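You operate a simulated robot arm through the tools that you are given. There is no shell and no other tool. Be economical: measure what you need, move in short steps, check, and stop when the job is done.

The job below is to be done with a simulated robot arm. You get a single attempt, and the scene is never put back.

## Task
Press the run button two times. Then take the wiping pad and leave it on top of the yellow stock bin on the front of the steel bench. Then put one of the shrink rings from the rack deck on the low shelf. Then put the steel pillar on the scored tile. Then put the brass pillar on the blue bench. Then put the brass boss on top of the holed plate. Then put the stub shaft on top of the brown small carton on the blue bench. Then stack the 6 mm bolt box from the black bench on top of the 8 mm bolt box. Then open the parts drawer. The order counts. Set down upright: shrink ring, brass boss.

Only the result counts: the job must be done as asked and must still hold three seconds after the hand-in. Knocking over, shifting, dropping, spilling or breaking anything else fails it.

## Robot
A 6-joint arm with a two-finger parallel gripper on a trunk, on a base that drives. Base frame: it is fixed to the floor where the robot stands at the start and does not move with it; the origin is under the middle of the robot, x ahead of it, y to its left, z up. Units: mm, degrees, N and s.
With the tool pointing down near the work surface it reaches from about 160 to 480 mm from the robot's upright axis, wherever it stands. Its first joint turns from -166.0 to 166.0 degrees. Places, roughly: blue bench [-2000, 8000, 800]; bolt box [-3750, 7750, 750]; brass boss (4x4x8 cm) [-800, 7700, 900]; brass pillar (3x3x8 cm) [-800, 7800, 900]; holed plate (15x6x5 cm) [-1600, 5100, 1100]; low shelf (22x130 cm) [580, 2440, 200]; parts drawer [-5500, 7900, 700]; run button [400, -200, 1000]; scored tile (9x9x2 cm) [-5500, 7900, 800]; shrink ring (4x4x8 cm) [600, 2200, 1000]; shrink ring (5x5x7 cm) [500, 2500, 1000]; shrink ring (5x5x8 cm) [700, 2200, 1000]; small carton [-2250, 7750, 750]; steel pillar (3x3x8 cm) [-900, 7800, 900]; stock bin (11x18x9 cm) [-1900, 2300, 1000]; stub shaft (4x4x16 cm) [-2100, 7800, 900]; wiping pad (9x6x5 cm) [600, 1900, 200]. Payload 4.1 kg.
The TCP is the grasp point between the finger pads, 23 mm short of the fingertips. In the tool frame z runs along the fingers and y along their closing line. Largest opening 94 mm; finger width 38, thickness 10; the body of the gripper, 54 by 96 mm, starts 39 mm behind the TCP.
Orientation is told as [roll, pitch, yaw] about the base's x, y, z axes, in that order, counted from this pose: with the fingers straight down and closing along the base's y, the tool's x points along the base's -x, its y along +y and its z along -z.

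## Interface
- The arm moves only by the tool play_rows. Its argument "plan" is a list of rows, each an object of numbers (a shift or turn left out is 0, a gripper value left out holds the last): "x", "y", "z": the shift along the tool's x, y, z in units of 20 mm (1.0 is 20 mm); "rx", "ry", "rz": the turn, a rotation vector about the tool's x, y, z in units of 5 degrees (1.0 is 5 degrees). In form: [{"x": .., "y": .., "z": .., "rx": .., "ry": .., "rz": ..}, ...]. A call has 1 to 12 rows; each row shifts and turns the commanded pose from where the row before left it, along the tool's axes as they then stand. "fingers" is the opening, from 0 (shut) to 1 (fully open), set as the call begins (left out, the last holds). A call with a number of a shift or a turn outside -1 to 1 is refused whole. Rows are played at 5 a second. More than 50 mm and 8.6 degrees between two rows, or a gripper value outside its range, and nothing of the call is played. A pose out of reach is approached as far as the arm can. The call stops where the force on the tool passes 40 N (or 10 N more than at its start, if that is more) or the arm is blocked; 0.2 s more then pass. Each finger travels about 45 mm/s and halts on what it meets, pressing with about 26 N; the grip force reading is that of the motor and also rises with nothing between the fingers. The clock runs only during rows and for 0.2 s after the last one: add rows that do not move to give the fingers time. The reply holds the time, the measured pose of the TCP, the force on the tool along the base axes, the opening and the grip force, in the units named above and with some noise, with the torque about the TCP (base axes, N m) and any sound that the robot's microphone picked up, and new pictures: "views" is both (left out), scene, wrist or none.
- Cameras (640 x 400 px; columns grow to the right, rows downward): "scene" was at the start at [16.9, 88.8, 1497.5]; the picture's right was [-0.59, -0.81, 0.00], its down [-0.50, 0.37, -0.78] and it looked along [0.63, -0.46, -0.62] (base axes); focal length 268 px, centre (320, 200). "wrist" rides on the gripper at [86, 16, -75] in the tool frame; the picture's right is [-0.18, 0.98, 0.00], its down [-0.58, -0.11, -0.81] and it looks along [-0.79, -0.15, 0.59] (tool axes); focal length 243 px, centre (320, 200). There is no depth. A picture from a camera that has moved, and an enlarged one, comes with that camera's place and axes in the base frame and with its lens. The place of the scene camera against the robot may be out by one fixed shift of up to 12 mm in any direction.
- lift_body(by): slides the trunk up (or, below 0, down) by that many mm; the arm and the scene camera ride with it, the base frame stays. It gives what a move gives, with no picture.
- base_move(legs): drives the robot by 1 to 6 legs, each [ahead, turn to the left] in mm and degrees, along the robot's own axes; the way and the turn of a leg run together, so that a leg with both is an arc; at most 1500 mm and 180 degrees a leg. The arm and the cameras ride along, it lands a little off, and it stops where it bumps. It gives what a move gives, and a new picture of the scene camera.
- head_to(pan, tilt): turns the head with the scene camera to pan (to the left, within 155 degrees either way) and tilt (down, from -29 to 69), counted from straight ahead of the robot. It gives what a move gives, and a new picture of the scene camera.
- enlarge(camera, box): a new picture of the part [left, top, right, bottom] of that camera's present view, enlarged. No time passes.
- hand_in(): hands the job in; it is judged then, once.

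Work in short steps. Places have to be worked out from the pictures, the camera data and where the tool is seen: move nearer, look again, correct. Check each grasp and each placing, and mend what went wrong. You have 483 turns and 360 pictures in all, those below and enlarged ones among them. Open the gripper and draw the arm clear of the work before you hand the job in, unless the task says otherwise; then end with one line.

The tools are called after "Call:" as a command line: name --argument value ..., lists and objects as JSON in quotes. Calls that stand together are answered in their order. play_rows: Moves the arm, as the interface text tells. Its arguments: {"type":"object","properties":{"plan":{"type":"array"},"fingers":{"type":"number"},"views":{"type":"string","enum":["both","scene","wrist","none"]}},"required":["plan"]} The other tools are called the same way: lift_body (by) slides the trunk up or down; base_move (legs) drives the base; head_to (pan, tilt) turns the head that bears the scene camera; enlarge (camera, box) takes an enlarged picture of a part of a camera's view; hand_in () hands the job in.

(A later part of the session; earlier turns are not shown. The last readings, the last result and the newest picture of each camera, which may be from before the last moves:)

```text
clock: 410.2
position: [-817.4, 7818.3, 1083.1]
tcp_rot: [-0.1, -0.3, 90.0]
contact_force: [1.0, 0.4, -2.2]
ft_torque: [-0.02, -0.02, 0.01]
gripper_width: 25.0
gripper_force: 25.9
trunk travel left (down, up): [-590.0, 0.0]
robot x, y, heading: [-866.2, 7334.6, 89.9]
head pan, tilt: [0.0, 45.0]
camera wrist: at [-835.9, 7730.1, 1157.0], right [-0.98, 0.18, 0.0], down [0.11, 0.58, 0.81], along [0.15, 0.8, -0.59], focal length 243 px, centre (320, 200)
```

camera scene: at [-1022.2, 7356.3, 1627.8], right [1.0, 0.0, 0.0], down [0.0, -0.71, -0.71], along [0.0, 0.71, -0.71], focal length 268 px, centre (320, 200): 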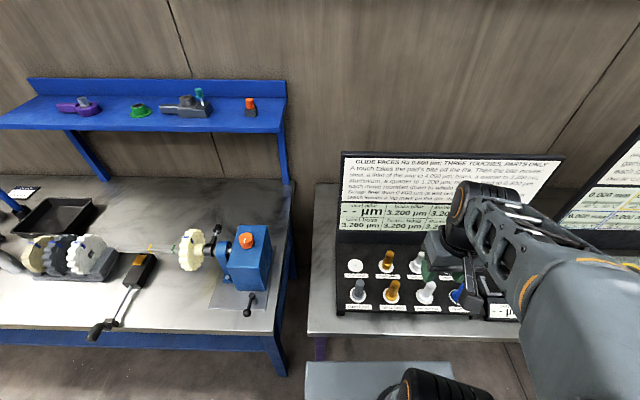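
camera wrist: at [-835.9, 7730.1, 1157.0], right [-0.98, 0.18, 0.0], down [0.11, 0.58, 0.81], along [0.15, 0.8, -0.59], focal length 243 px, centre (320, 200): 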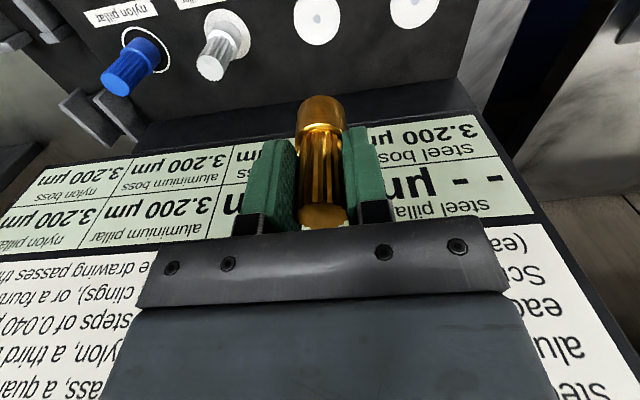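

Brass pillar held. I retract, back off, and go to the blue bench around x≈-1930.

Call:
play_rows --plan '[{"x": 1, "z": -1}, {"x": 1, "z": -1}, {"x": 1, "z": -1}, {"x": 1, "z": -1}, {"x": 1}, {"x": 1}, {"x": 1}, {"x": 1}, {"x": 1}, {"x": 1}]' --views "none"

Call:
base_move --legs '[[-225, 0], [0, 90], [1065, 0], [0, -90]]'

Call:
head_to --pan 0 --tilt 40

```text
clock: 412.4
position: [-817.8, 7615.7, 1162.3]
tcp_rot: [-0.1, -0.4, 90.0]
contact_force: [-0.1, -0.5, -3.6]
ft_torque: [-0.02, 0.0, -0.01]
gripper_width: 24.9
gripper_force: 26.2
trunk travel left (down, up): [-590.0, 0.0]
robot x, y, heading: [-862.6, 7333.6, 90.0]
head pan, tilt: [0.0, 45.0]
```

```text
clock: 426.7
position: [-1877.7, 7395.7, 1161.5]
tcp_rot: [-0.1, -0.2, 90.5]
contact_force: [0.2, 0.2, -3.0]
ft_torque: [-0.03, -0.03, 0.0]
gripper_width: 24.5
gripper_force: 25.7
trunk travel left (down, up): [-590.0, 0.0]
robot x, y, heading: [-1920.8, 7114.0, 90.2]
head pan, tilt: [0.0, 45.0]
camera scene: at [-2080.6, 7132.6, 1627.8], right [1.0, 0.01, 0.0], down [0.0, -0.71, -0.71], along [0.0, 0.71, -0.71], focal length 268 px, centre (320, 200)
```

scene: 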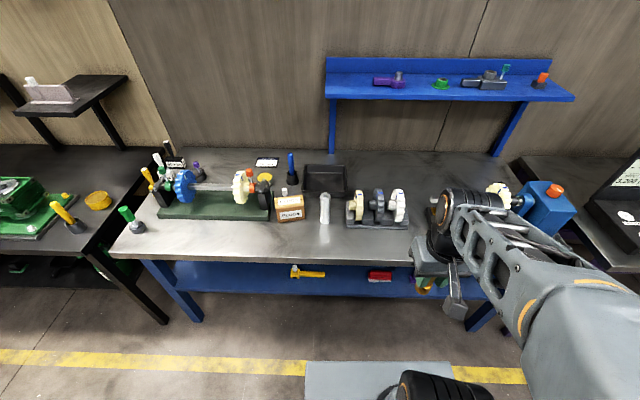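

```text
clock: 427.4
position: [-1879.0, 7396.4, 1161.1]
tcp_rot: [-0.1, -0.4, 90.5]
contact_force: [-0.1, 0.2, -3.6]
ft_torque: [0.01, -0.01, 0.03]
gripper_width: 24.5
gripper_force: 26.3
trunk travel left (down, up): [-590.0, 0.0]
robot x, y, heading: [-1924.8, 7114.7, 90.3]
head pan, tilt: [0.0, 40.0]
camera scene: at [-2080.7, 7136.2, 1635.0], right [1.0, 0.01, 0.0], down [0.0, -0.64, -0.77], along [0.0, 0.77, -0.64], focal length 268 px, centre (320, 200)
```

scene: 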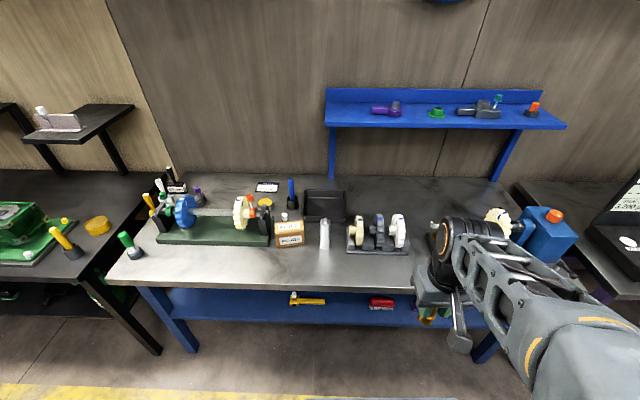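

I enlarge the carton and the shaft to plan for both.

Call:
enlarge --camera "scene" --box '[230, 180, 430, 300]'

```text
3.20 times, centred on (330, 240) of scene
camera zoom: at [-2080.7, 7136.2, 1635.0], right [1.0, 0.01, 0.0], down [0.0, -0.64, -0.77], along [0.0, 0.77, -0.64], focal length 856 px, centre (288, 72)
```

zoom: 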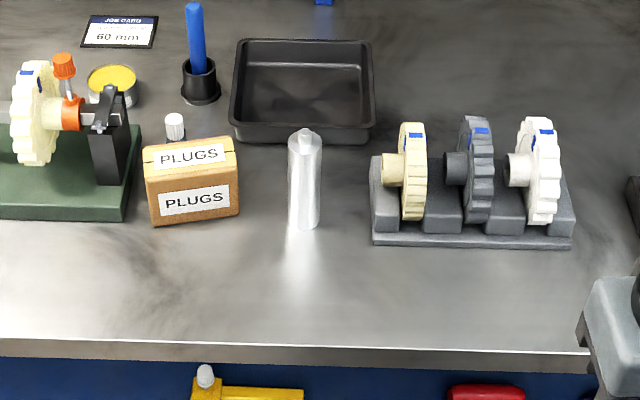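

Free spot for the brass pillar: about (-1920,7713). I approach the bench by 225 mm and lower over that spot.

Call:
base_move --legs '[[225, 0]]'

Call:
play_rows --plan '[{"y": 1, "x": -1}, {"y": 1, "x": -1}, {"x": -1}, {"x": -1}, {"x": -0.6}, {"z": 1}, {"z": 1}, {"z": 1}, {"z": 1}, {"z": 1}, {}]'

```text
clock: 429.1
position: [-1878.0, 7618.8, 1161.6]
tcp_rot: [-0.1, -0.3, 90.5]
contact_force: [0.7, -0.5, -3.4]
ft_torque: [-0.04, 0.04, 0.0]
gripper_width: 24.1
gripper_force: 26.0
trunk travel left (down, up): [-590.0, 0.0]
robot x, y, heading: [-1924.1, 7332.5, 90.4]
head pan, tilt: [0.0, 40.0]
camera scene: at [-2082.0, 7360.1, 1635.0], right [1.0, 0.01, 0.0], down [0.0, -0.64, -0.77], along [0.0, 0.77, -0.64], focal length 268 px, centre (320, 200)
```

scene: 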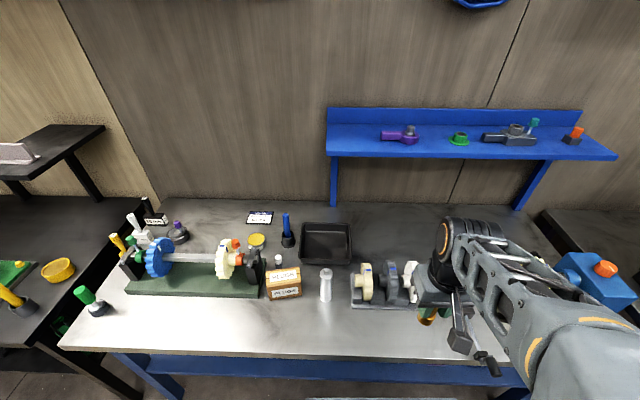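

```text
clock: 431.5
position: [-1920.5, 7710.4, 1061.5]
tcp_rot: [-0.1, -0.3, 90.4]
contact_force: [-0.4, 0.0, -2.8]
ft_torque: [-0.01, 0.02, -0.05]
gripper_width: 23.9
gripper_force: 25.7
trunk travel left (down, up): [-590.0, 0.0]
robot x, y, heading: [-1923.9, 7337.1, 90.6]
head pan, tilt: [0.0, 40.0]
camera scene: at [-2082.1, 7359.2, 1635.0], right [1.0, 0.01, 0.0], down [0.0, -0.64, -0.77], along [0.0, 0.77, -0.64], focal length 268 px, centre (320, 200)
camera wrist: at [-1936.9, 7623.0, 1136.6], right [-0.98, 0.18, 0.0], down [0.1, 0.58, 0.81], along [0.14, 0.8, -0.59], focal length 243 px, centre (320, 200)
```

scene: 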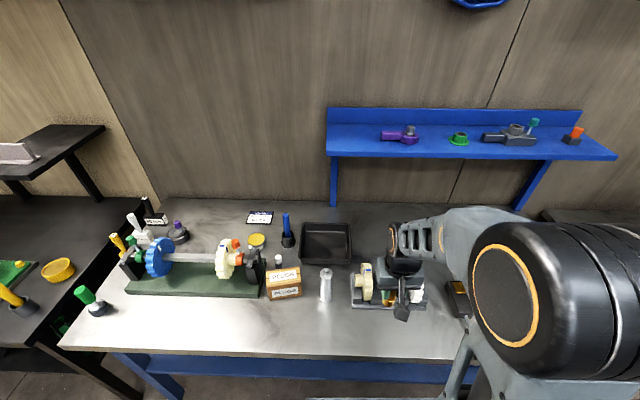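
wrist: 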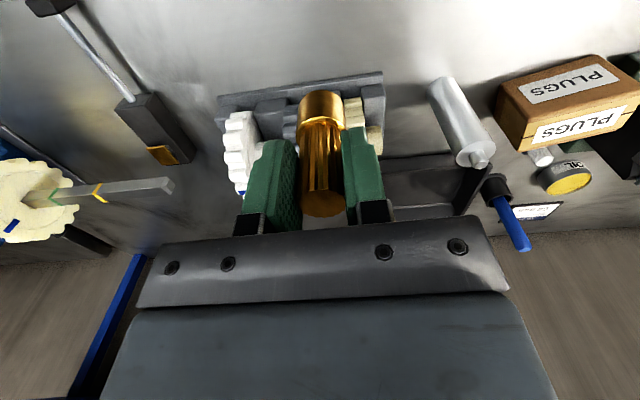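

Spot is clear. I lower to ~905 and then gently.

Call:
play_rows --plan '[{"z": 1}, {"z": 1}, {"z": 1}, {"z": 1}, {"z": 1}, {"z": 1}, {"z": 1}, {"z": 0.8}]' --views "wrist"

Call:
play_rows --plan '[{"z": 0.15}, {"z": 0.15}, {"z": 0.15}, {"z": 0.15}, {"z": 0.15}]' --views "none"

```text
clock: 433.3
position: [-1919.1, 7712.5, 904.2]
tcp_rot: [-0.2, -0.3, 90.4]
contact_force: [0.5, 1.1, -3.6]
ft_torque: [-0.04, 0.01, -0.03]
gripper_width: 24.0
gripper_force: 25.5
trunk travel left (down, up): [-590.0, 0.0]
robot x, y, heading: [-1919.8, 7337.9, 90.7]
head pan, tilt: [0.0, 40.0]
camera wrist: at [-1936.4, 7624.1, 980.0], right [-0.98, 0.18, 0.0], down [0.1, 0.58, 0.81], along [0.14, 0.8, -0.59], focal length 243 px, centre (320, 200)
```

wrist: 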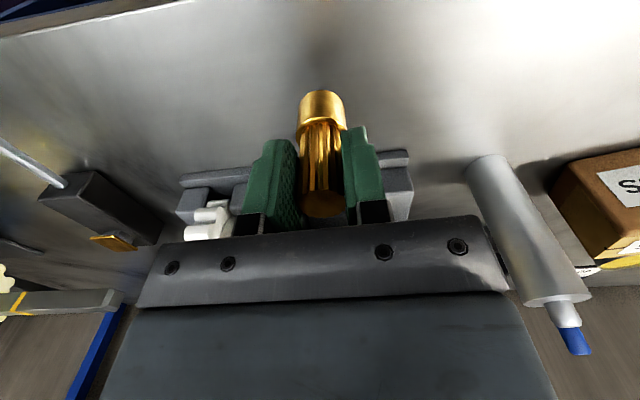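

```text
clock: 434.5
position: [-1919.1, 7711.9, 889.9]
tcp_rot: [-0.2, -0.3, 90.5]
contact_force: [0.7, -0.2, -3.4]
ft_torque: [0.02, -0.01, -0.01]
gripper_width: 24.2
gripper_force: 26.1
trunk travel left (down, up): [-590.0, 0.0]
robot x, y, heading: [-1923.6, 7334.3, 90.3]
head pan, tilt: [0.0, 40.0]
```

Call:
play_rows --plan '[{"z": 0.15}, {"z": 0.15}, {"z": 0.15}, {"z": 0.15}]' --views "none"

Call:
play_rows --plan '[{"z": 0.15}, {"z": 0.15}, {"z": 0.15}]' --views "wrist"

```text
clock: 435.5
position: [-1919.1, 7712.3, 878.7]
tcp_rot: [-0.1, -0.2, 90.4]
contact_force: [0.1, 0.0, -4.5]
ft_torque: [-0.02, -0.02, -0.01]
gripper_width: 23.8
gripper_force: 26.0
trunk travel left (down, up): [-590.0, 0.0]
robot x, y, heading: [-1926.5, 7334.9, 90.4]
head pan, tilt: [0.0, 40.0]
```

```text
clock: 436.3
position: [-1919.4, 7712.2, 869.3]
tcp_rot: [-0.1, -0.3, 90.4]
contact_force: [-0.6, 0.0, -3.2]
ft_torque: [-0.06, 0.03, -0.02]
gripper_width: 23.9
gripper_force: 26.0
trunk travel left (down, up): [-590.0, 0.0]
robot x, y, heading: [-1923.2, 7335.9, 90.6]
head pan, tilt: [0.0, 40.0]
camera wrist: at [-1936.2, 7624.3, 944.1], right [-0.98, 0.18, 0.0], down [0.1, 0.58, 0.81], along [0.14, 0.8, -0.59], focal length 243 px, centre (320, 200)
```

wrist: 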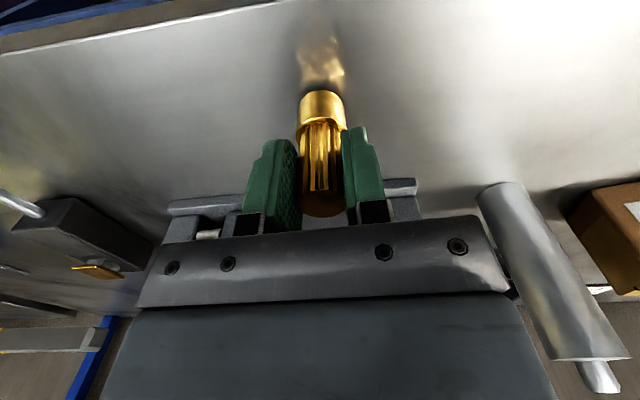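

Reflection shows a gap still; continue.

Call:
play_rows --plan '[{"z": 0.15}, {"z": 0.15}, {"z": 0.15}]' --views "none"

Call:
play_rows --plan '[{"z": 0.1}, {"z": 0.1}, {"z": 0.1}]' --views "wrist"

```text
clock: 437.1
position: [-1920.0, 7711.7, 862.9]
tcp_rot: [-0.1, -0.5, 90.4]
contact_force: [-1.3, -1.8, 19.8]
ft_torque: [0.11, 0.28, 0.07]
gripper_width: 24.0
gripper_force: 25.9
trunk travel left (down, up): [-590.0, 0.0]
robot x, y, heading: [-1925.7, 7332.7, 90.4]
head pan, tilt: [0.0, 40.0]
```

```text
clock: 437.5
position: [-1918.3, 7711.9, 862.1]
tcp_rot: [-0.2, -0.7, 90.5]
contact_force: [0.3, -6.7, 28.0]
ft_torque: [-0.34, -0.07, 0.01]
gripper_width: 23.6
gripper_force: 26.5
trunk travel left (down, up): [-590.0, 0.0]
robot x, y, heading: [-1920.0, 7335.6, 90.3]
head pan, tilt: [0.0, 40.0]
stopped in row 2: the force on the tool passed its limit at 45 N (the readings are from after the stop); the commanded pose is now the measured one
camera wrist: at [-1936.4, 7623.8, 935.9], right [-0.98, 0.18, 0.0], down [0.1, 0.57, 0.81], along [0.14, 0.8, -0.58], focal length 243 px, centre (320, 200)
```

wrist: 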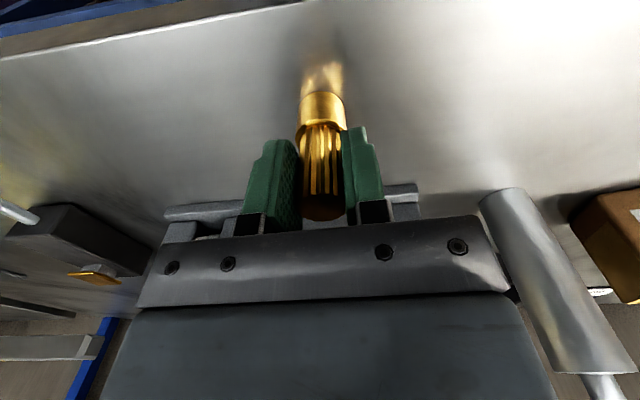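

Contact with the bench. I ease up 1.5 mm, open, and rise.

Call:
play_rows --plan '[{"z": -0.08}, {}]' --views "none"

Call:
play_rows --plan '[{}, {}, {}]' --fingers 0.5 --views "none"

Call:
play_rows --plan '[{"z": -0.5}, {"z": -1}, {"z": -1}, {"z": -1}, {"z": -1}, {"z": -1}, {"z": -1}, {"z": -1}, {"z": -1}]' --views "wrist"

```text
clock: 438.1
position: [-1918.2, 7713.0, 862.1]
tcp_rot: [0.0, -0.5, 90.4]
contact_force: [0.3, -5.2, 10.5]
ft_torque: [-0.23, 0.07, 0.05]
gripper_width: 23.8
gripper_force: 25.7
trunk travel left (down, up): [-590.0, 0.0]
robot x, y, heading: [-1924.2, 7337.8, 90.7]
head pan, tilt: [0.0, 40.0]
```

```text
clock: 438.9
position: [-1920.3, 7714.2, 861.8]
tcp_rot: [0.0, -0.5, 90.4]
contact_force: [0.4, -0.7, -0.5]
ft_torque: [0.02, 0.04, -0.02]
gripper_width: 47.3
gripper_force: 0.0
trunk travel left (down, up): [-590.0, 0.0]
robot x, y, heading: [-1923.0, 7334.8, 90.4]
head pan, tilt: [0.0, 40.0]
```

```text
clock: 440.9
position: [-1920.3, 7711.9, 1031.9]
tcp_rot: [-0.1, -0.5, 90.4]
contact_force: [-0.9, -0.5, 0.4]
ft_torque: [0.01, -0.02, 0.03]
gripper_width: 46.8
gripper_force: 0.1
trunk travel left (down, up): [-590.0, 0.0]
robot x, y, heading: [-1925.4, 7338.0, 90.6]
head pan, tilt: [0.0, 40.0]
camera wrist: at [-1936.6, 7623.6, 1105.9], right [-0.98, 0.18, 0.0], down [0.1, 0.57, 0.81], along [0.14, 0.8, -0.58], focal length 243 px, centre (320, 200)
```

wrist: 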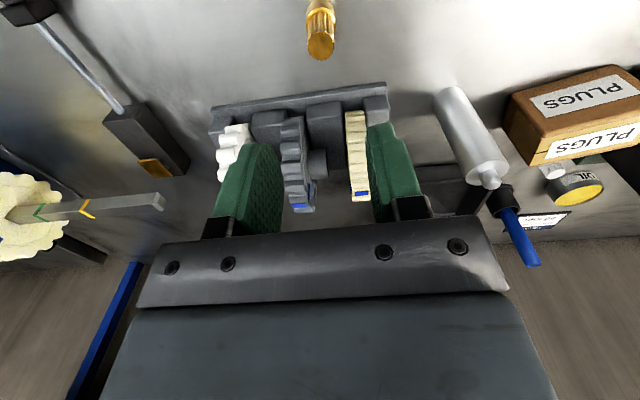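

The brass pillar stands on the blue bench. Next the brass boss: retract and return to the purple bench.

Call:
play_rows --plan '[{"x": 1, "z": -1}, {"x": 1, "z": -1}, {"x": 1, "z": -1}, {"x": 1, "z": -1}, {"x": 1, "z": -1}, {"z": -1}]' --views "none"

Call:
base_move --legs '[[-220, 0], [0, -90.4], [1055, 0], [0, 90], [190, 0]]'

Call:
enlarge --camera "wrist" --box '[0, 0, 640, 400]'

```text
clock: 442.3
position: [-1919.4, 7610.3, 1151.3]
tcp_rot: [-0.1, -0.5, 90.3]
contact_force: [-0.2, -1.2, 0.7]
ft_torque: [0.03, 0.02, -0.01]
gripper_width: 46.9
gripper_force: 0.1
trunk travel left (down, up): [-590.0, 0.0]
robot x, y, heading: [-1921.2, 7343.6, 90.5]
head pan, tilt: [0.0, 40.0]
```

```text
clock: 457.8
position: [-862.2, 7580.4, 1151.7]
tcp_rot: [-0.1, -0.5, 89.3]
contact_force: [0.2, -0.2, 0.0]
ft_torque: [-0.05, -0.02, 0.04]
gripper_width: 46.8
gripper_force: 0.0
trunk travel left (down, up): [-590.0, 0.0]
robot x, y, heading: [-867.5, 7305.8, 89.2]
head pan, tilt: [0.0, 40.0]
camera scene: at [-1029.3, 7332.3, 1635.0], right [1.0, -0.01, 0.0], down [-0.01, -0.64, -0.77], along [0.01, 0.77, -0.64], focal length 268 px, centre (320, 200)
```

scene: 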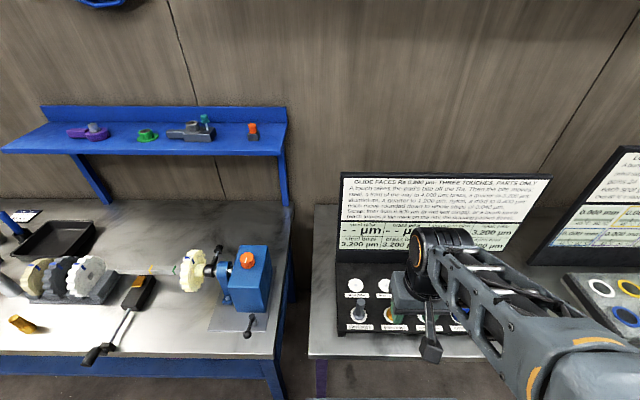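

```text
1.00 times, centred on (320, 200) of wrist (not enlarged: the box is as wide or as high as the picture)
camera zoom: at [-880.5, 7492.9, 1225.3], right [-0.98, 0.2, 0.0], down [0.11, 0.57, 0.81], along [0.16, 0.8, -0.58], focal length 243 px, centre (320, 200)
```

zoom: 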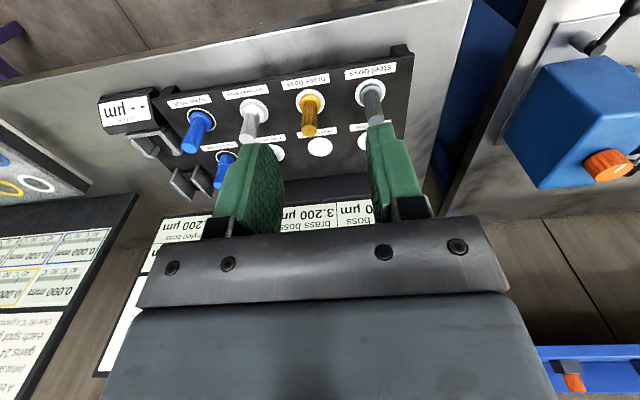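

Boss ≈(-817,7722). I move near and look.

Call:
play_rows --plan '[{"x": -1, "y": -0.45}, {"x": -1, "y": -0.45}, {"x": -1, "y": -0.45}, {"x": -1, "y": -0.45}, {"x": -1, "y": -0.45}, {"z": 1}, {"z": 1}, {"z": 1}, {"z": 1}, {}]' --views "wrist"

```text
clock: 460.0
position: [-815.9, 7679.8, 1072.5]
tcp_rot: [-0.1, -0.6, 89.3]
contact_force: [0.5, 0.4, -0.2]
ft_torque: [-0.04, 0.04, 0.01]
gripper_width: 47.1
gripper_force: 0.0
trunk travel left (down, up): [-590.0, 0.0]
robot x, y, heading: [-869.1, 7305.4, 89.5]
head pan, tilt: [0.0, 40.0]
camera wrist: at [-834.9, 7592.5, 1145.8], right [-0.98, 0.2, 0.0], down [0.11, 0.57, 0.81], along [0.16, 0.8, -0.58], focal length 243 px, centre (320, 200)
```

wrist: 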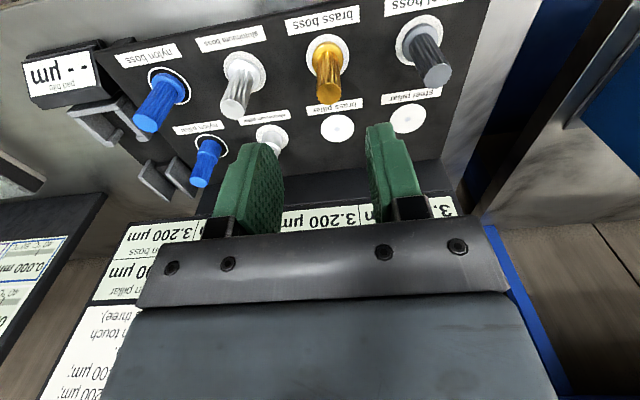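

Boss at (-817,7720). The plate lies inside a cabinet shelf with little headroom, so I will hold the boss with the hand tilted 45° forward. I tilt here first.

Call:
play_rows --plan '[{"ry": -1}, {"ry": -1}, {"ry": -1}, {"ry": -1}, {"ry": -1}, {"ry": -1}, {"ry": -1}, {"ry": -1}, {"ry": -1}, {}]'

```text
clock: 462.2
position: [-807.6, 7727.8, 1084.7]
tcp_rot: [1.1, -42.8, 89.2]
contact_force: [0.0, -0.7, -0.5]
ft_torque: [0.01, 0.01, -0.02]
gripper_width: 47.1
gripper_force: 0.0
out of reach, approached as far as the arm can: row 6, 7, 8, 9
trunk travel left (down, up): [-590.0, 0.0]
robot x, y, heading: [-871.1, 7304.1, 89.0]
head pan, tilt: [0.0, 40.0]
camera scene: at [-1029.4, 7331.4, 1635.0], right [1.0, -0.01, 0.0], down [-0.01, -0.64, -0.77], along [0.01, 0.77, -0.64], focal length 268 px, centre (320, 200)
camera wrist: at [-825.8, 7613.7, 1080.9], right [-0.98, 0.14, 0.14], down [0.12, -0.12, 0.98], along [0.15, 0.98, 0.1], focal length 243 px, centre (320, 200)
```

scene: 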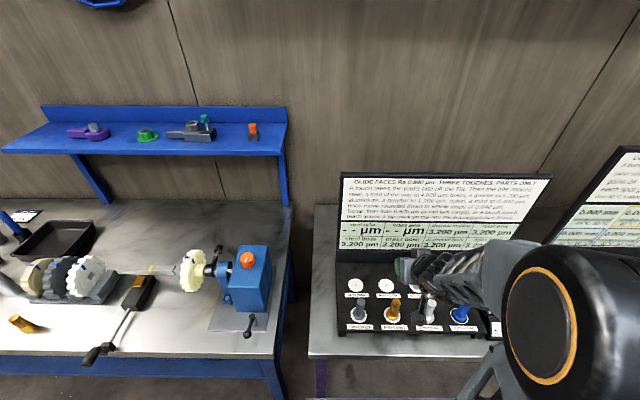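
wrist: 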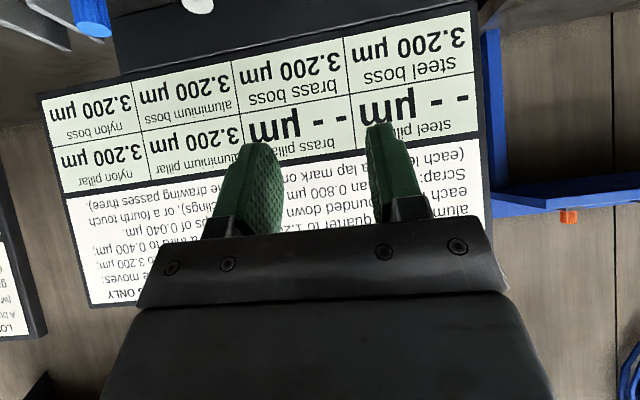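

With the tilt the inner reach limit is larger; I back the base 100 mm and re-read the pose.

Call:
base_move --legs '[[-100, 0]]'

Call:
play_rows --plan '[{"x": -0.7, "z": 0.7}, {"x": -0.7, "z": 0.7}, {}]' --views "wrist"

```text
clock: 463.4
position: [-810.2, 7628.6, 1084.1]
tcp_rot: [1.1, -42.8, 89.3]
contact_force: [0.3, -0.4, 0.0]
ft_torque: [-0.01, -0.01, -0.01]
gripper_width: 47.0
gripper_force: 0.0
trunk travel left (down, up): [-590.0, 0.0]
robot x, y, heading: [-872.6, 7203.0, 89.1]
head pan, tilt: [0.0, 40.0]
camera scene: at [-1030.6, 7230.0, 1635.1], right [1.0, -0.01, 0.0], down [-0.01, -0.64, -0.77], along [0.01, 0.77, -0.64], focal length 268 px, centre (320, 200)
```

scene: 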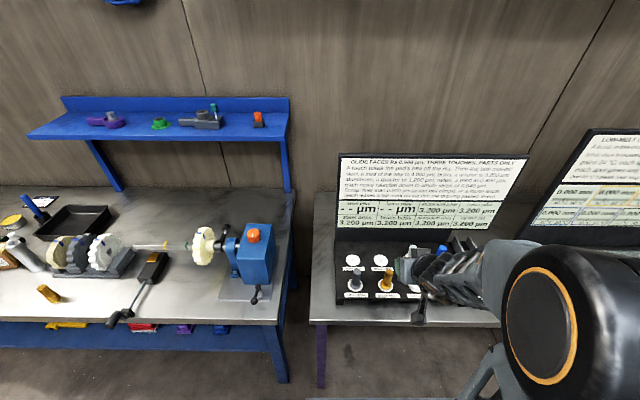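

```text
clock: 464.1
position: [-810.0, 7667.5, 1082.1]
tcp_rot: [1.1, -42.9, 89.3]
contact_force: [0.3, -0.8, -0.2]
ft_torque: [0.02, -0.02, 0.01]
gripper_width: 47.0
gripper_force: 0.2
trunk travel left (down, up): [-590.0, 0.0]
robot x, y, heading: [-875.0, 7209.9, 89.4]
head pan, tilt: [0.0, 40.0]
camera wrist: at [-827.1, 7553.0, 1079.0], right [-0.98, 0.14, 0.14], down [0.12, -0.12, 0.99], along [0.15, 0.98, 0.1], focal length 243 px, centre (320, 200)
```

wrist: 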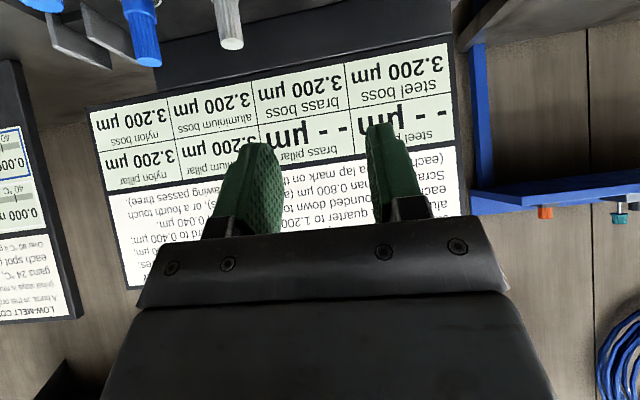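

Tilt 43° now reachable. I move over the boss while staying above it (z≈972), then check.

Call:
play_rows --plan '[{"x": -0.64, "z": 0.6, "y": 0.12}, {"x": -0.64, "z": 0.6, "y": 0.12}, {"x": -0.64, "z": 0.6, "y": 0.12}, {"x": 0.75, "z": 0.8}, {"x": 0.75, "z": 0.8}, {"x": 0.75, "z": 0.8}, {"x": 0.75, "z": 0.8}, {"x": 0.75, "z": 0.8}, {}]'

```text
clock: 466.1
position: [-818.1, 7721.3, 973.4]
tcp_rot: [1.1, -42.8, 89.2]
contact_force: [-0.2, -0.2, 0.2]
ft_torque: [-0.01, 0.01, 0.02]
gripper_width: 46.6
gripper_force: 0.0
trunk travel left (down, up): [-590.0, 0.0]
robot x, y, heading: [-871.6, 7205.8, 89.3]
head pan, tilt: [0.0, 40.0]
camera scene: at [-1030.6, 7231.4, 1635.0], right [1.0, -0.01, 0.0], down [-0.01, -0.64, -0.77], along [0.01, 0.77, -0.64], focal length 268 px, centre (320, 200)
camera wrist: at [-836.5, 7605.0, 969.3], right [-0.98, 0.14, 0.14], down [0.12, -0.12, 0.98], along [0.15, 0.98, 0.1], focal length 243 px, centre (320, 200)
```

scene: 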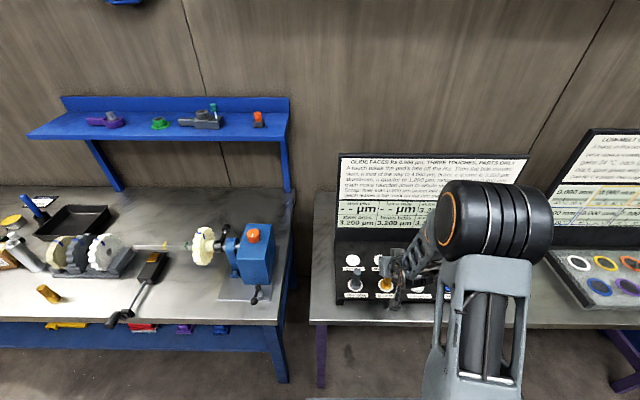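
wrist: 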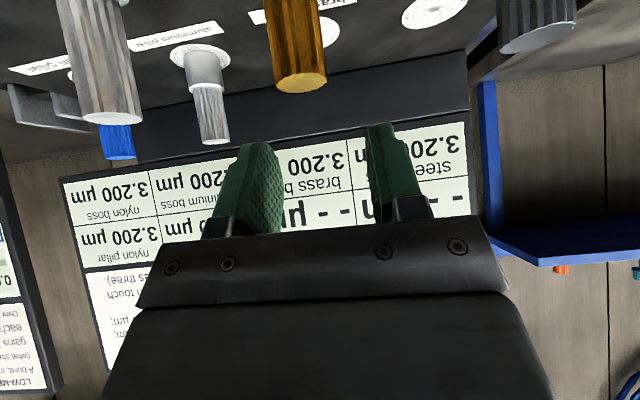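

Aligned with the boss. I lower 63 mm and view.

Call:
play_rows --plan '[{"x": 0.72, "z": 0.77}, {"x": 0.72, "z": 0.77}, {"x": 0.68, "z": 0.73}, {}]' --views "wrist"

Call:
enlarge --camera "scene" --box '[320, 220, 480, 320]'

```text
clock: 467.1
position: [-815.8, 7724.5, 915.4]
tcp_rot: [2.3, -42.5, 88.5]
contact_force: [0.1, 0.5, 0.0]
ft_torque: [-0.02, 0.02, -0.03]
gripper_width: 46.9
gripper_force: 0.0
out of reach, approached as far as the arm can: row 3
trunk travel left (down, up): [-590.0, 0.0]
robot x, y, heading: [-871.1, 7206.6, 89.3]
head pan, tilt: [0.0, 40.0]
camera wrist: at [-832.7, 7608.8, 912.4], right [-0.98, 0.13, 0.15], down [0.14, -0.12, 0.98], along [0.15, 0.98, 0.1], focal length 243 px, centre (320, 200)
```

wrist: 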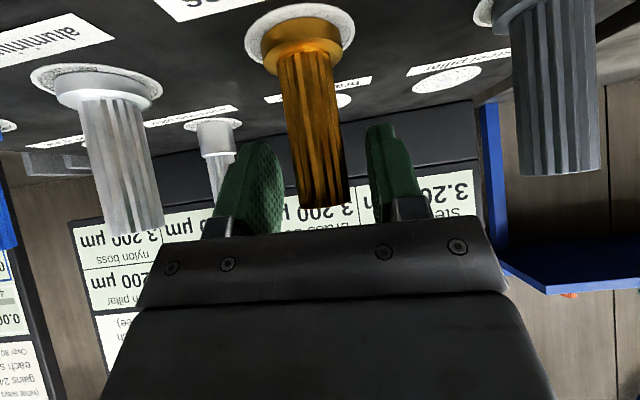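

```text
4.00 times, centred on (400, 270) of scene
camera zoom: at [-1030.5, 7231.4, 1635.0], right [1.0, -0.01, 0.0], down [-0.01, -0.64, -0.77], along [0.01, 0.77, -0.64], focal length 1070 px, centre (0, -80)
```

zoom: 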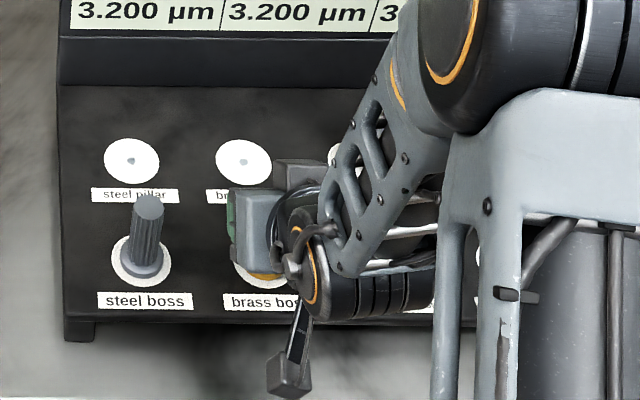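

At the arm's limit; I lower the trunk by 9 mm instead, then close.

Call:
lift_body --by -9

Call:
play_rows --plan '[{}, {}, {}, {}]' --fingers 0 --views "wrist"

```text
clock: 467.7
position: [-815.2, 7723.5, 905.6]
tcp_rot: [2.3, -42.5, 88.5]
contact_force: [-1.2, 0.1, -0.5]
ft_torque: [-0.01, 0.01, 0.01]
gripper_width: 47.2
gripper_force: 0.1
trunk travel left (down, up): [-581.0, 9.0]
robot x, y, heading: [-867.9, 7206.4, 89.4]
head pan, tilt: [0.0, 40.0]
```

```text
clock: 468.7
position: [-814.6, 7724.0, 907.8]
tcp_rot: [2.3, -42.6, 88.5]
contact_force: [0.8, 1.7, 0.2]
ft_torque: [0.06, -0.06, 0.04]
gripper_width: 24.6
gripper_force: 26.0
trunk travel left (down, up): [-581.0, 9.0]
robot x, y, heading: [-875.1, 7204.0, 89.6]
head pan, tilt: [0.0, 40.0]
camera wrist: at [-832.5, 7608.8, 903.8], right [-0.98, 0.13, 0.15], down [0.14, -0.12, 0.98], along [0.15, 0.98, 0.1], focal length 243 px, centre (320, 200)
```

wrist: 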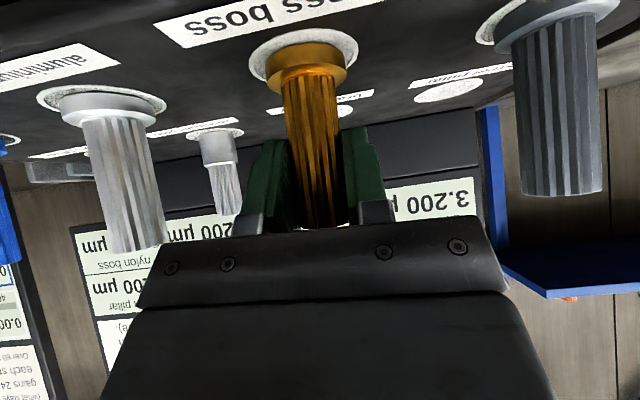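

Gripped. I lift straight up with the arm.

Call:
play_rows --plan '[{"x": -0.34, "z": -0.37}, {"x": -0.68, "z": -0.74}, {"x": -0.68, "z": -0.74}, {"x": -0.68, "z": -0.74}, {"x": -0.68, "z": -0.74}, {"x": -0.68, "z": -0.74}, {"x": -0.68, "z": -0.74}, {"x": -0.68, "z": -0.74}]'

```text
clock: 470.5
position: [-810.1, 7724.2, 1058.0]
tcp_rot: [2.4, -42.5, 88.5]
contact_force: [0.1, 0.2, -2.6]
ft_torque: [-0.01, 0.0, -0.05]
gripper_width: 24.4
gripper_force: 25.7
trunk travel left (down, up): [-581.0, 9.0]
robot x, y, heading: [-871.7, 7206.9, 89.3]
head pan, tilt: [0.0, 40.0]
camera scene: at [-1030.5, 7231.4, 1626.0], right [1.0, -0.01, 0.0], down [-0.01, -0.64, -0.77], along [0.01, 0.77, -0.64], focal length 268 px, centre (320, 200)
camera wrist: at [-827.9, 7608.8, 1054.5], right [-0.98, 0.13, 0.15], down [0.14, -0.12, 0.98], along [0.15, 0.98, 0.1], focal length 243 px, centre (320, 200)
```

scene: 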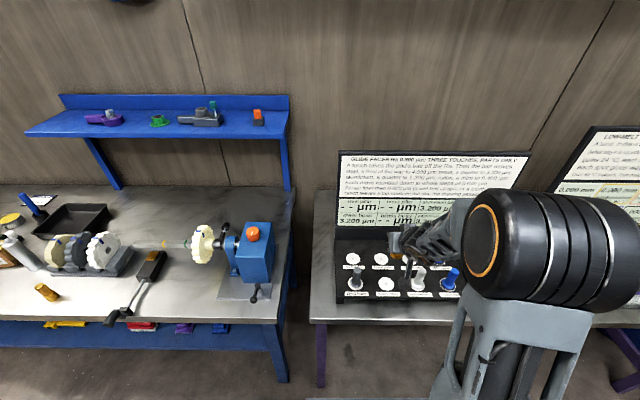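
wrist: 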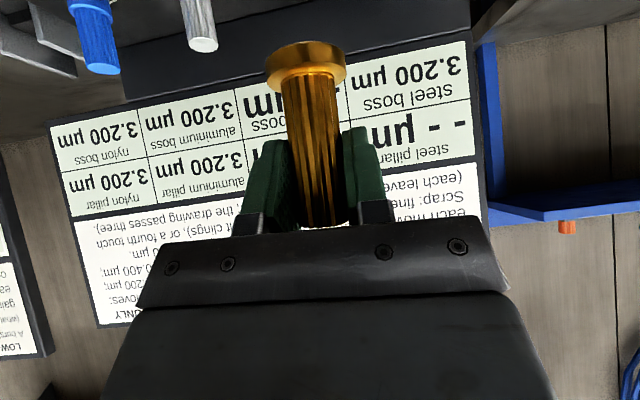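

Held well. I drive around: back, east to the corridor, south to y≈5080, then turn west to face the cabinet.

Call:
base_move --legs '[[-300, 0], [0, -89.3], [635, 0], [0, -90], [1500, 0], [325, 0]]'

Call:
base_move --legs '[[0, -90]]'

Call:
head_to --pan 0 --tilt 25

```text
clock: 492.2
position: [-283.5, 4555.1, 1056.4]
tcp_rot: [2.4, -42.5, -90.2]
contact_force: [-0.2, 0.1, -3.6]
ft_torque: [0.01, 0.03, 0.01]
gripper_width: 24.4
gripper_force: 26.0
trunk travel left (down, up): [-581.0, 9.0]
robot x, y, heading: [-237.0, 5074.8, -89.4]
head pan, tilt: [0.0, 40.0]
camera scene: at [-59.2, 5048.5, 1626.0], right [-1.0, -0.01, 0.0], down [-0.01, 0.64, -0.77], along [0.01, -0.77, -0.64], focal length 268 px, centre (320, 200)
```

scene: 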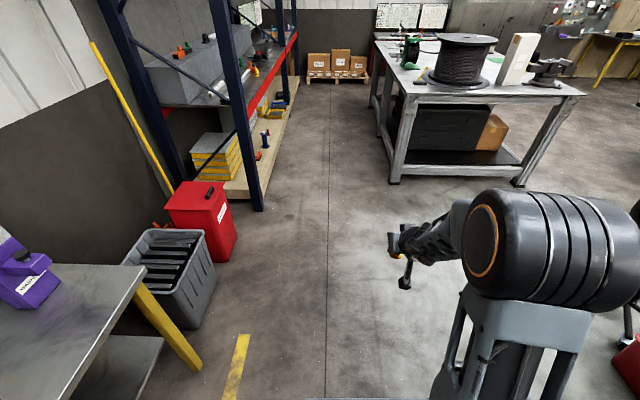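

```text
clock: 496.4
position: [-752.8, 5127.3, 1056.7]
tcp_rot: [2.3, -42.6, 179.6]
contact_force: [0.3, -0.5, -3.2]
ft_torque: [0.0, 0.0, 0.0]
gripper_width: 24.2
gripper_force: 26.1
trunk travel left (down, up): [-581.0, 9.0]
robot x, y, heading: [-235.7, 5074.7, -179.8]
head pan, tilt: [0.0, 40.0]
camera scene: at [-250.0, 4906.5, 1626.0], right [-0.01, 1.0, 0.0], down [0.64, 0.0, -0.77], along [-0.77, -0.01, -0.64], focal length 268 px, centre (320, 200)
```

scene: 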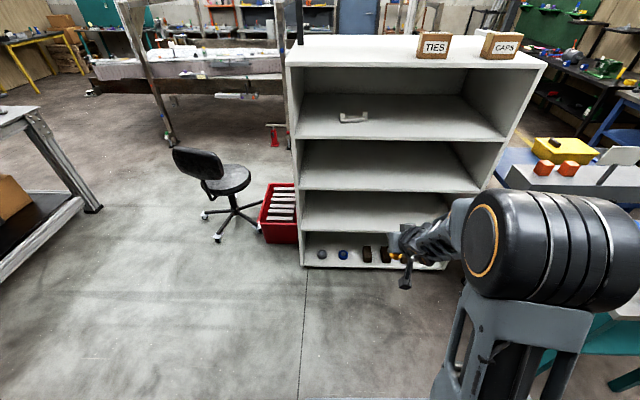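

```text
clock: 497.2
position: [-753.8, 5127.1, 1058.1]
tcp_rot: [2.3, -42.6, 179.6]
contact_force: [-0.2, 0.6, -3.1]
ft_torque: [0.07, -0.01, 0.0]
gripper_width: 23.9
gripper_force: 26.1
trunk travel left (down, up): [-581.0, 9.0]
robot x, y, heading: [-229.9, 5073.0, -179.5]
head pan, tilt: [0.0, 25.0]
camera scene: at [-257.1, 4906.3, 1649.3], right [-0.01, 1.0, 0.0], down [0.42, 0.0, -0.91], along [-0.91, -0.01, -0.42], focal length 268 px, centre (320, 200)
```

scene: 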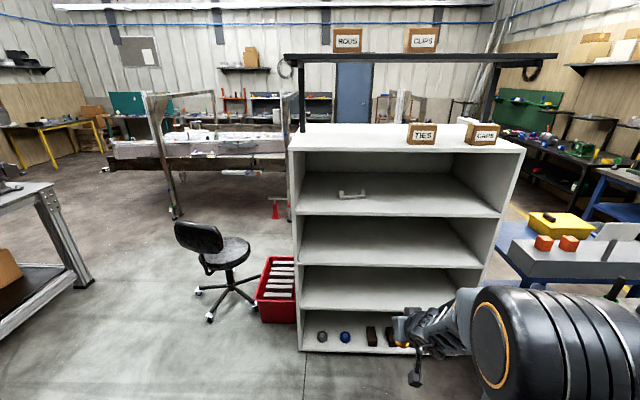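

The cabinet: front x≈-1440, shelf at z≈1030, ceiling ≈1315; the plate on it near (-1620,5065). I enlarge it.

Call:
enlarge --camera "scene" --box '[290, 140, 450, 240]'

```text
4.00 times, centred on (370, 190) of scene
camera zoom: at [-257.1, 4906.3, 1649.3], right [-0.01, 1.0, 0.0], down [0.42, 0.0, -0.91], along [-0.91, -0.01, -0.42], focal length 1070 px, centre (120, 240)
```

zoom: 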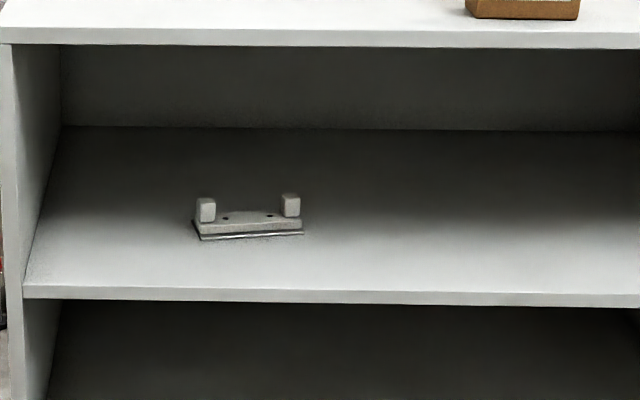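

The plate is flat with a small block at each end and holes between; its centre ≈(-1603,5069). I raise the hand to TCP z≈1118, shift sideways to y≈5069, and drive up close outside the cabinet.

Call:
play_rows --plan '[{"x": -0.68, "z": -0.74, "y": 0.97}, {"x": -0.68, "z": -0.74, "y": 0.97}, {"x": -0.68, "z": -0.74, "y": 0.97}, {}]' --views "none"

Call:
base_move --legs '[[610, 0]]'

Call:
enlarge --camera "wrist" --box '[0, 0, 640, 400]'

```text
clock: 498.2
position: [-751.4, 5069.7, 1119.9]
tcp_rot: [2.4, -42.5, 179.6]
contact_force: [-0.6, 0.1, -3.5]
ft_torque: [0.0, 0.01, 0.03]
gripper_width: 23.8
gripper_force: 25.6
trunk travel left (down, up): [-581.0, 9.0]
robot x, y, heading: [-230.0, 5075.7, -179.4]
head pan, tilt: [0.0, 25.0]
```

```text
clock: 501.6
position: [-1360.3, 5066.9, 1119.2]
tcp_rot: [2.3, -42.5, 179.6]
contact_force: [0.2, 0.0, -3.9]
ft_torque: [-0.04, -0.04, -0.02]
gripper_width: 23.9
gripper_force: 25.2
trunk travel left (down, up): [-581.0, 9.0]
robot x, y, heading: [-840.2, 5072.0, -179.9]
head pan, tilt: [0.0, 25.0]
camera scene: at [-865.8, 4902.4, 1649.3], right [-0.01, 1.0, 0.0], down [0.42, 0.0, -0.91], along [-0.91, -0.01, -0.42], focal length 268 px, centre (320, 200)
```

scene: 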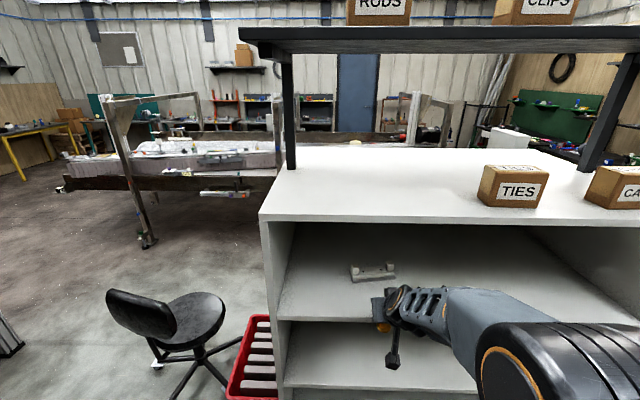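

```text
1.00 times, centred on (320, 200) of wrist (not enlarged: the box is as wide or as high as the picture)
camera zoom: at [-1247.2, 5051.9, 1116.0], right [-0.12, -0.98, 0.15], down [0.11, 0.14, 0.98], along [-0.99, 0.13, 0.09], focal length 243 px, centre (320, 200)
```

zoom: 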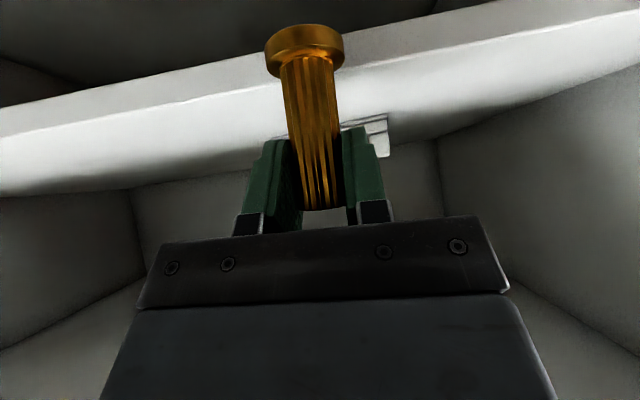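

Triangulating again: plate top centre ≈(-1566,5066,1068), shelf front x≈-1390, ceiling ≈1340. I enlarge to see the plate's yaw and the hand.

Call:
enlarge --camera "scene" --box '[320, 240, 460, 340]'

```text
4.00 times, centred on (390, 290) of scene
camera zoom: at [-865.8, 4902.4, 1649.3], right [-0.01, 1.0, 0.0], down [0.42, 0.0, -0.91], along [-0.91, -0.01, -0.42], focal length 1070 px, centre (40, -160)
```

zoom: 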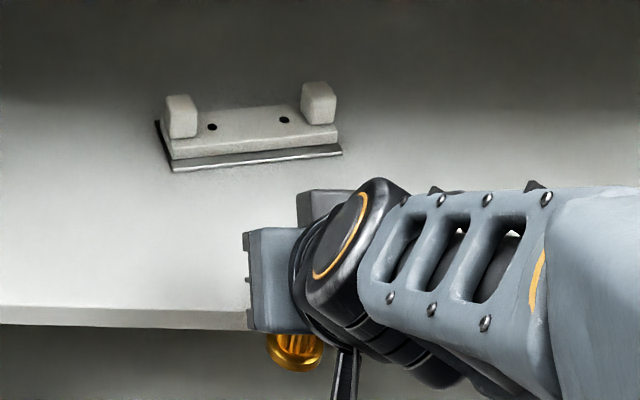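

Target between the holes: (-1570,5065). I raise to TCP ≈1143 and drive 150 mm so the boss enters the compartment in front of the plate, then check.

Call:
play_rows --plan '[{"x": -0.41, "z": -0.44}, {"x": -0.41, "z": -0.44}, {}]' --views "none"

Call:
base_move --legs '[[120, 0]]'

Call:
enlarge --camera "wrist" --box '[0, 0, 640, 400]'

```text
clock: 502.4
position: [-1360.6, 5067.6, 1142.6]
tcp_rot: [2.2, -42.5, 179.6]
contact_force: [0.1, -0.3, -2.9]
ft_torque: [-0.02, -0.01, 0.01]
gripper_width: 24.3
gripper_force: 26.1
trunk travel left (down, up): [-581.0, 9.0]
robot x, y, heading: [-842.8, 5070.8, -179.7]
head pan, tilt: [0.0, 25.0]
```

```text
clock: 503.6
position: [-1481.0, 5067.1, 1143.3]
tcp_rot: [2.3, -42.3, 179.6]
contact_force: [0.7, -0.8, -3.7]
ft_torque: [-0.01, -0.02, -0.01]
gripper_width: 23.8
gripper_force: 25.5
trunk travel left (down, up): [-581.0, 9.0]
robot x, y, heading: [-962.4, 5070.2, -179.5]
head pan, tilt: [0.0, 25.0]
camera scene: at [-986.2, 4901.7, 1649.3], right [-0.01, 1.0, 0.0], down [0.42, 0.0, -0.91], along [-0.91, -0.01, -0.42], focal length 268 px, centre (320, 200)
```

scene: 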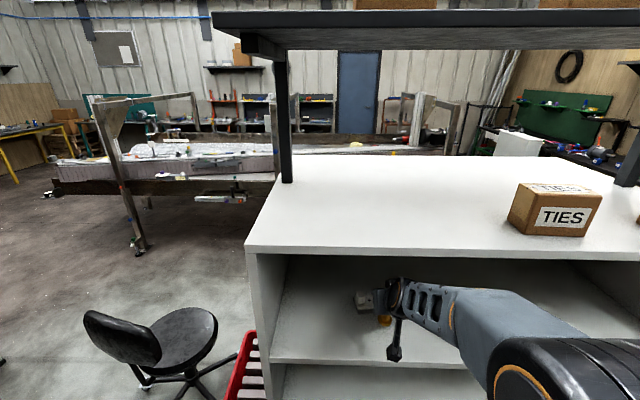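

```text
1.00 times, centred on (320, 200) of wrist (not enlarged: the box is as wide or as high as the picture)
camera zoom: at [-1367.5, 5051.9, 1140.0], right [-0.12, -0.98, 0.15], down [0.11, 0.14, 0.98], along [-0.99, 0.13, 0.09], focal length 243 px, centre (320, 200)
```

zoom: 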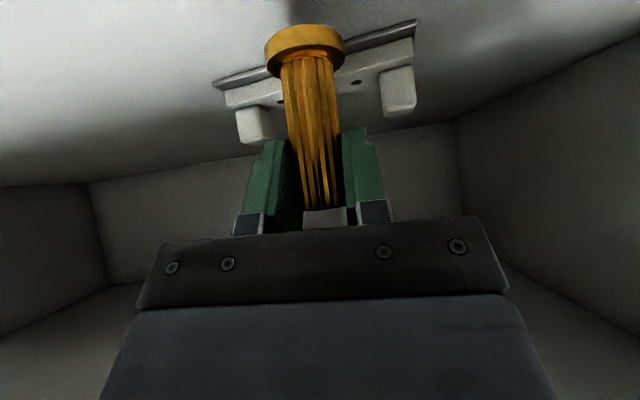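

The wrist view shows the plate square ahead, mid-hole at ≈(-1575,5067). I drive 75 mm more and look.

Call:
base_move --legs '[[75, 0]]'

Call:
enlarge --camera "wrist" --box '[160, 0, 480, 200]'

```text
clock: 504.7
position: [-1543.5, 5066.5, 1138.6]
tcp_rot: [2.3, -41.9, 179.6]
contact_force: [-1.9, -0.8, 5.6]
ft_torque: [0.06, 0.18, 0.06]
gripper_width: 23.5
gripper_force: 26.2
trunk travel left (down, up): [-581.0, 9.0]
robot x, y, heading: [-1030.2, 5070.7, -180.0]
head pan, tilt: [0.0, 25.0]
stopped in leg 1: the robot was blocked; the commanded pose is now the measured one
camera scene: at [-1052.5, 4901.4, 1649.5], right [-0.01, 1.0, 0.0], down [0.42, 0.0, -0.91], along [-0.91, -0.01, -0.42], focal length 268 px, centre (320, 200)
```

scene: 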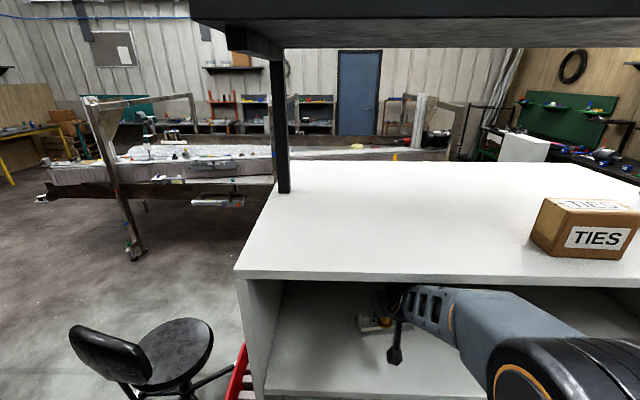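

```text
2.00 times, centred on (320, 100) of wrist
camera zoom: at [-1431.1, 5051.4, 1137.2], right [-0.12, -0.98, 0.15], down [0.1, 0.14, 0.98], along [-0.99, 0.13, 0.08], focal length 485 px, centre (320, 400)
```

zoom: 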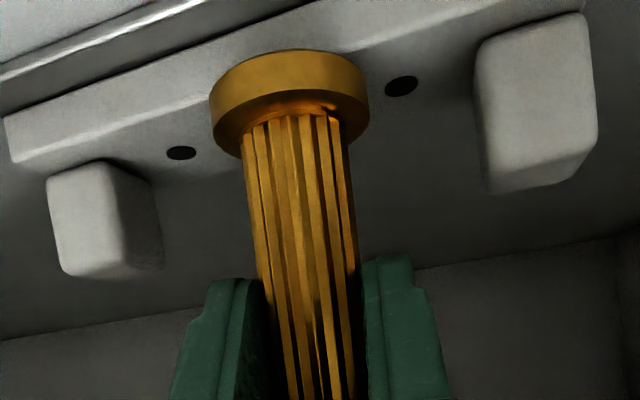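

The drive was blocked after ~67 mm and the hand was pressed down 5 mm; something of the arm likely met the top panel's edge. I look closer.

Call:
enlarge --camera "scene" --box '[340, 250, 560, 390]'

Call:
head_to --pan 0 --tilt 50

```text
2.86 times, centred on (450, 320) of scene
camera zoom: at [-1052.5, 4901.4, 1649.5], right [-0.01, 1.0, 0.0], down [0.42, 0.0, -0.91], along [-0.91, -0.01, -0.42], focal length 764 px, centre (-51, -143)
```

zoom: 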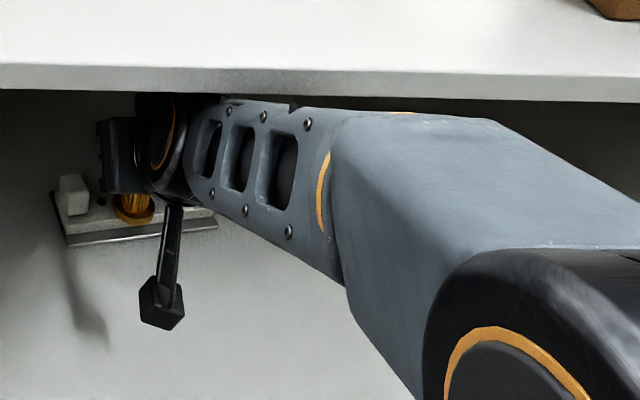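

```text
clock: 505.6
position: [-1544.4, 5066.3, 1139.3]
tcp_rot: [2.2, -41.8, 179.6]
contact_force: [-1.6, -0.5, 7.1]
ft_torque: [0.15, 0.17, 0.02]
gripper_width: 23.8
gripper_force: 26.6
trunk travel left (down, up): [-581.0, 9.0]
robot x, y, heading: [-1031.1, 5069.0, -179.7]
head pan, tilt: [0.0, 50.0]
camera scene: at [-1037.3, 4901.4, 1611.9], right [-0.01, 1.0, 0.0], down [0.76, 0.0, -0.64], along [-0.64, 0.0, -0.76], focal length 268 px, centre (320, 200)
```

scene: 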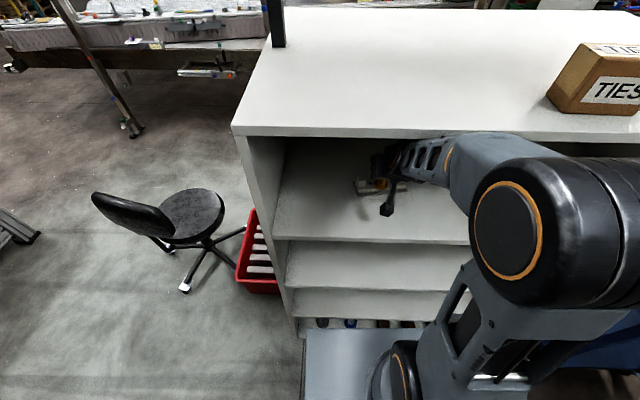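

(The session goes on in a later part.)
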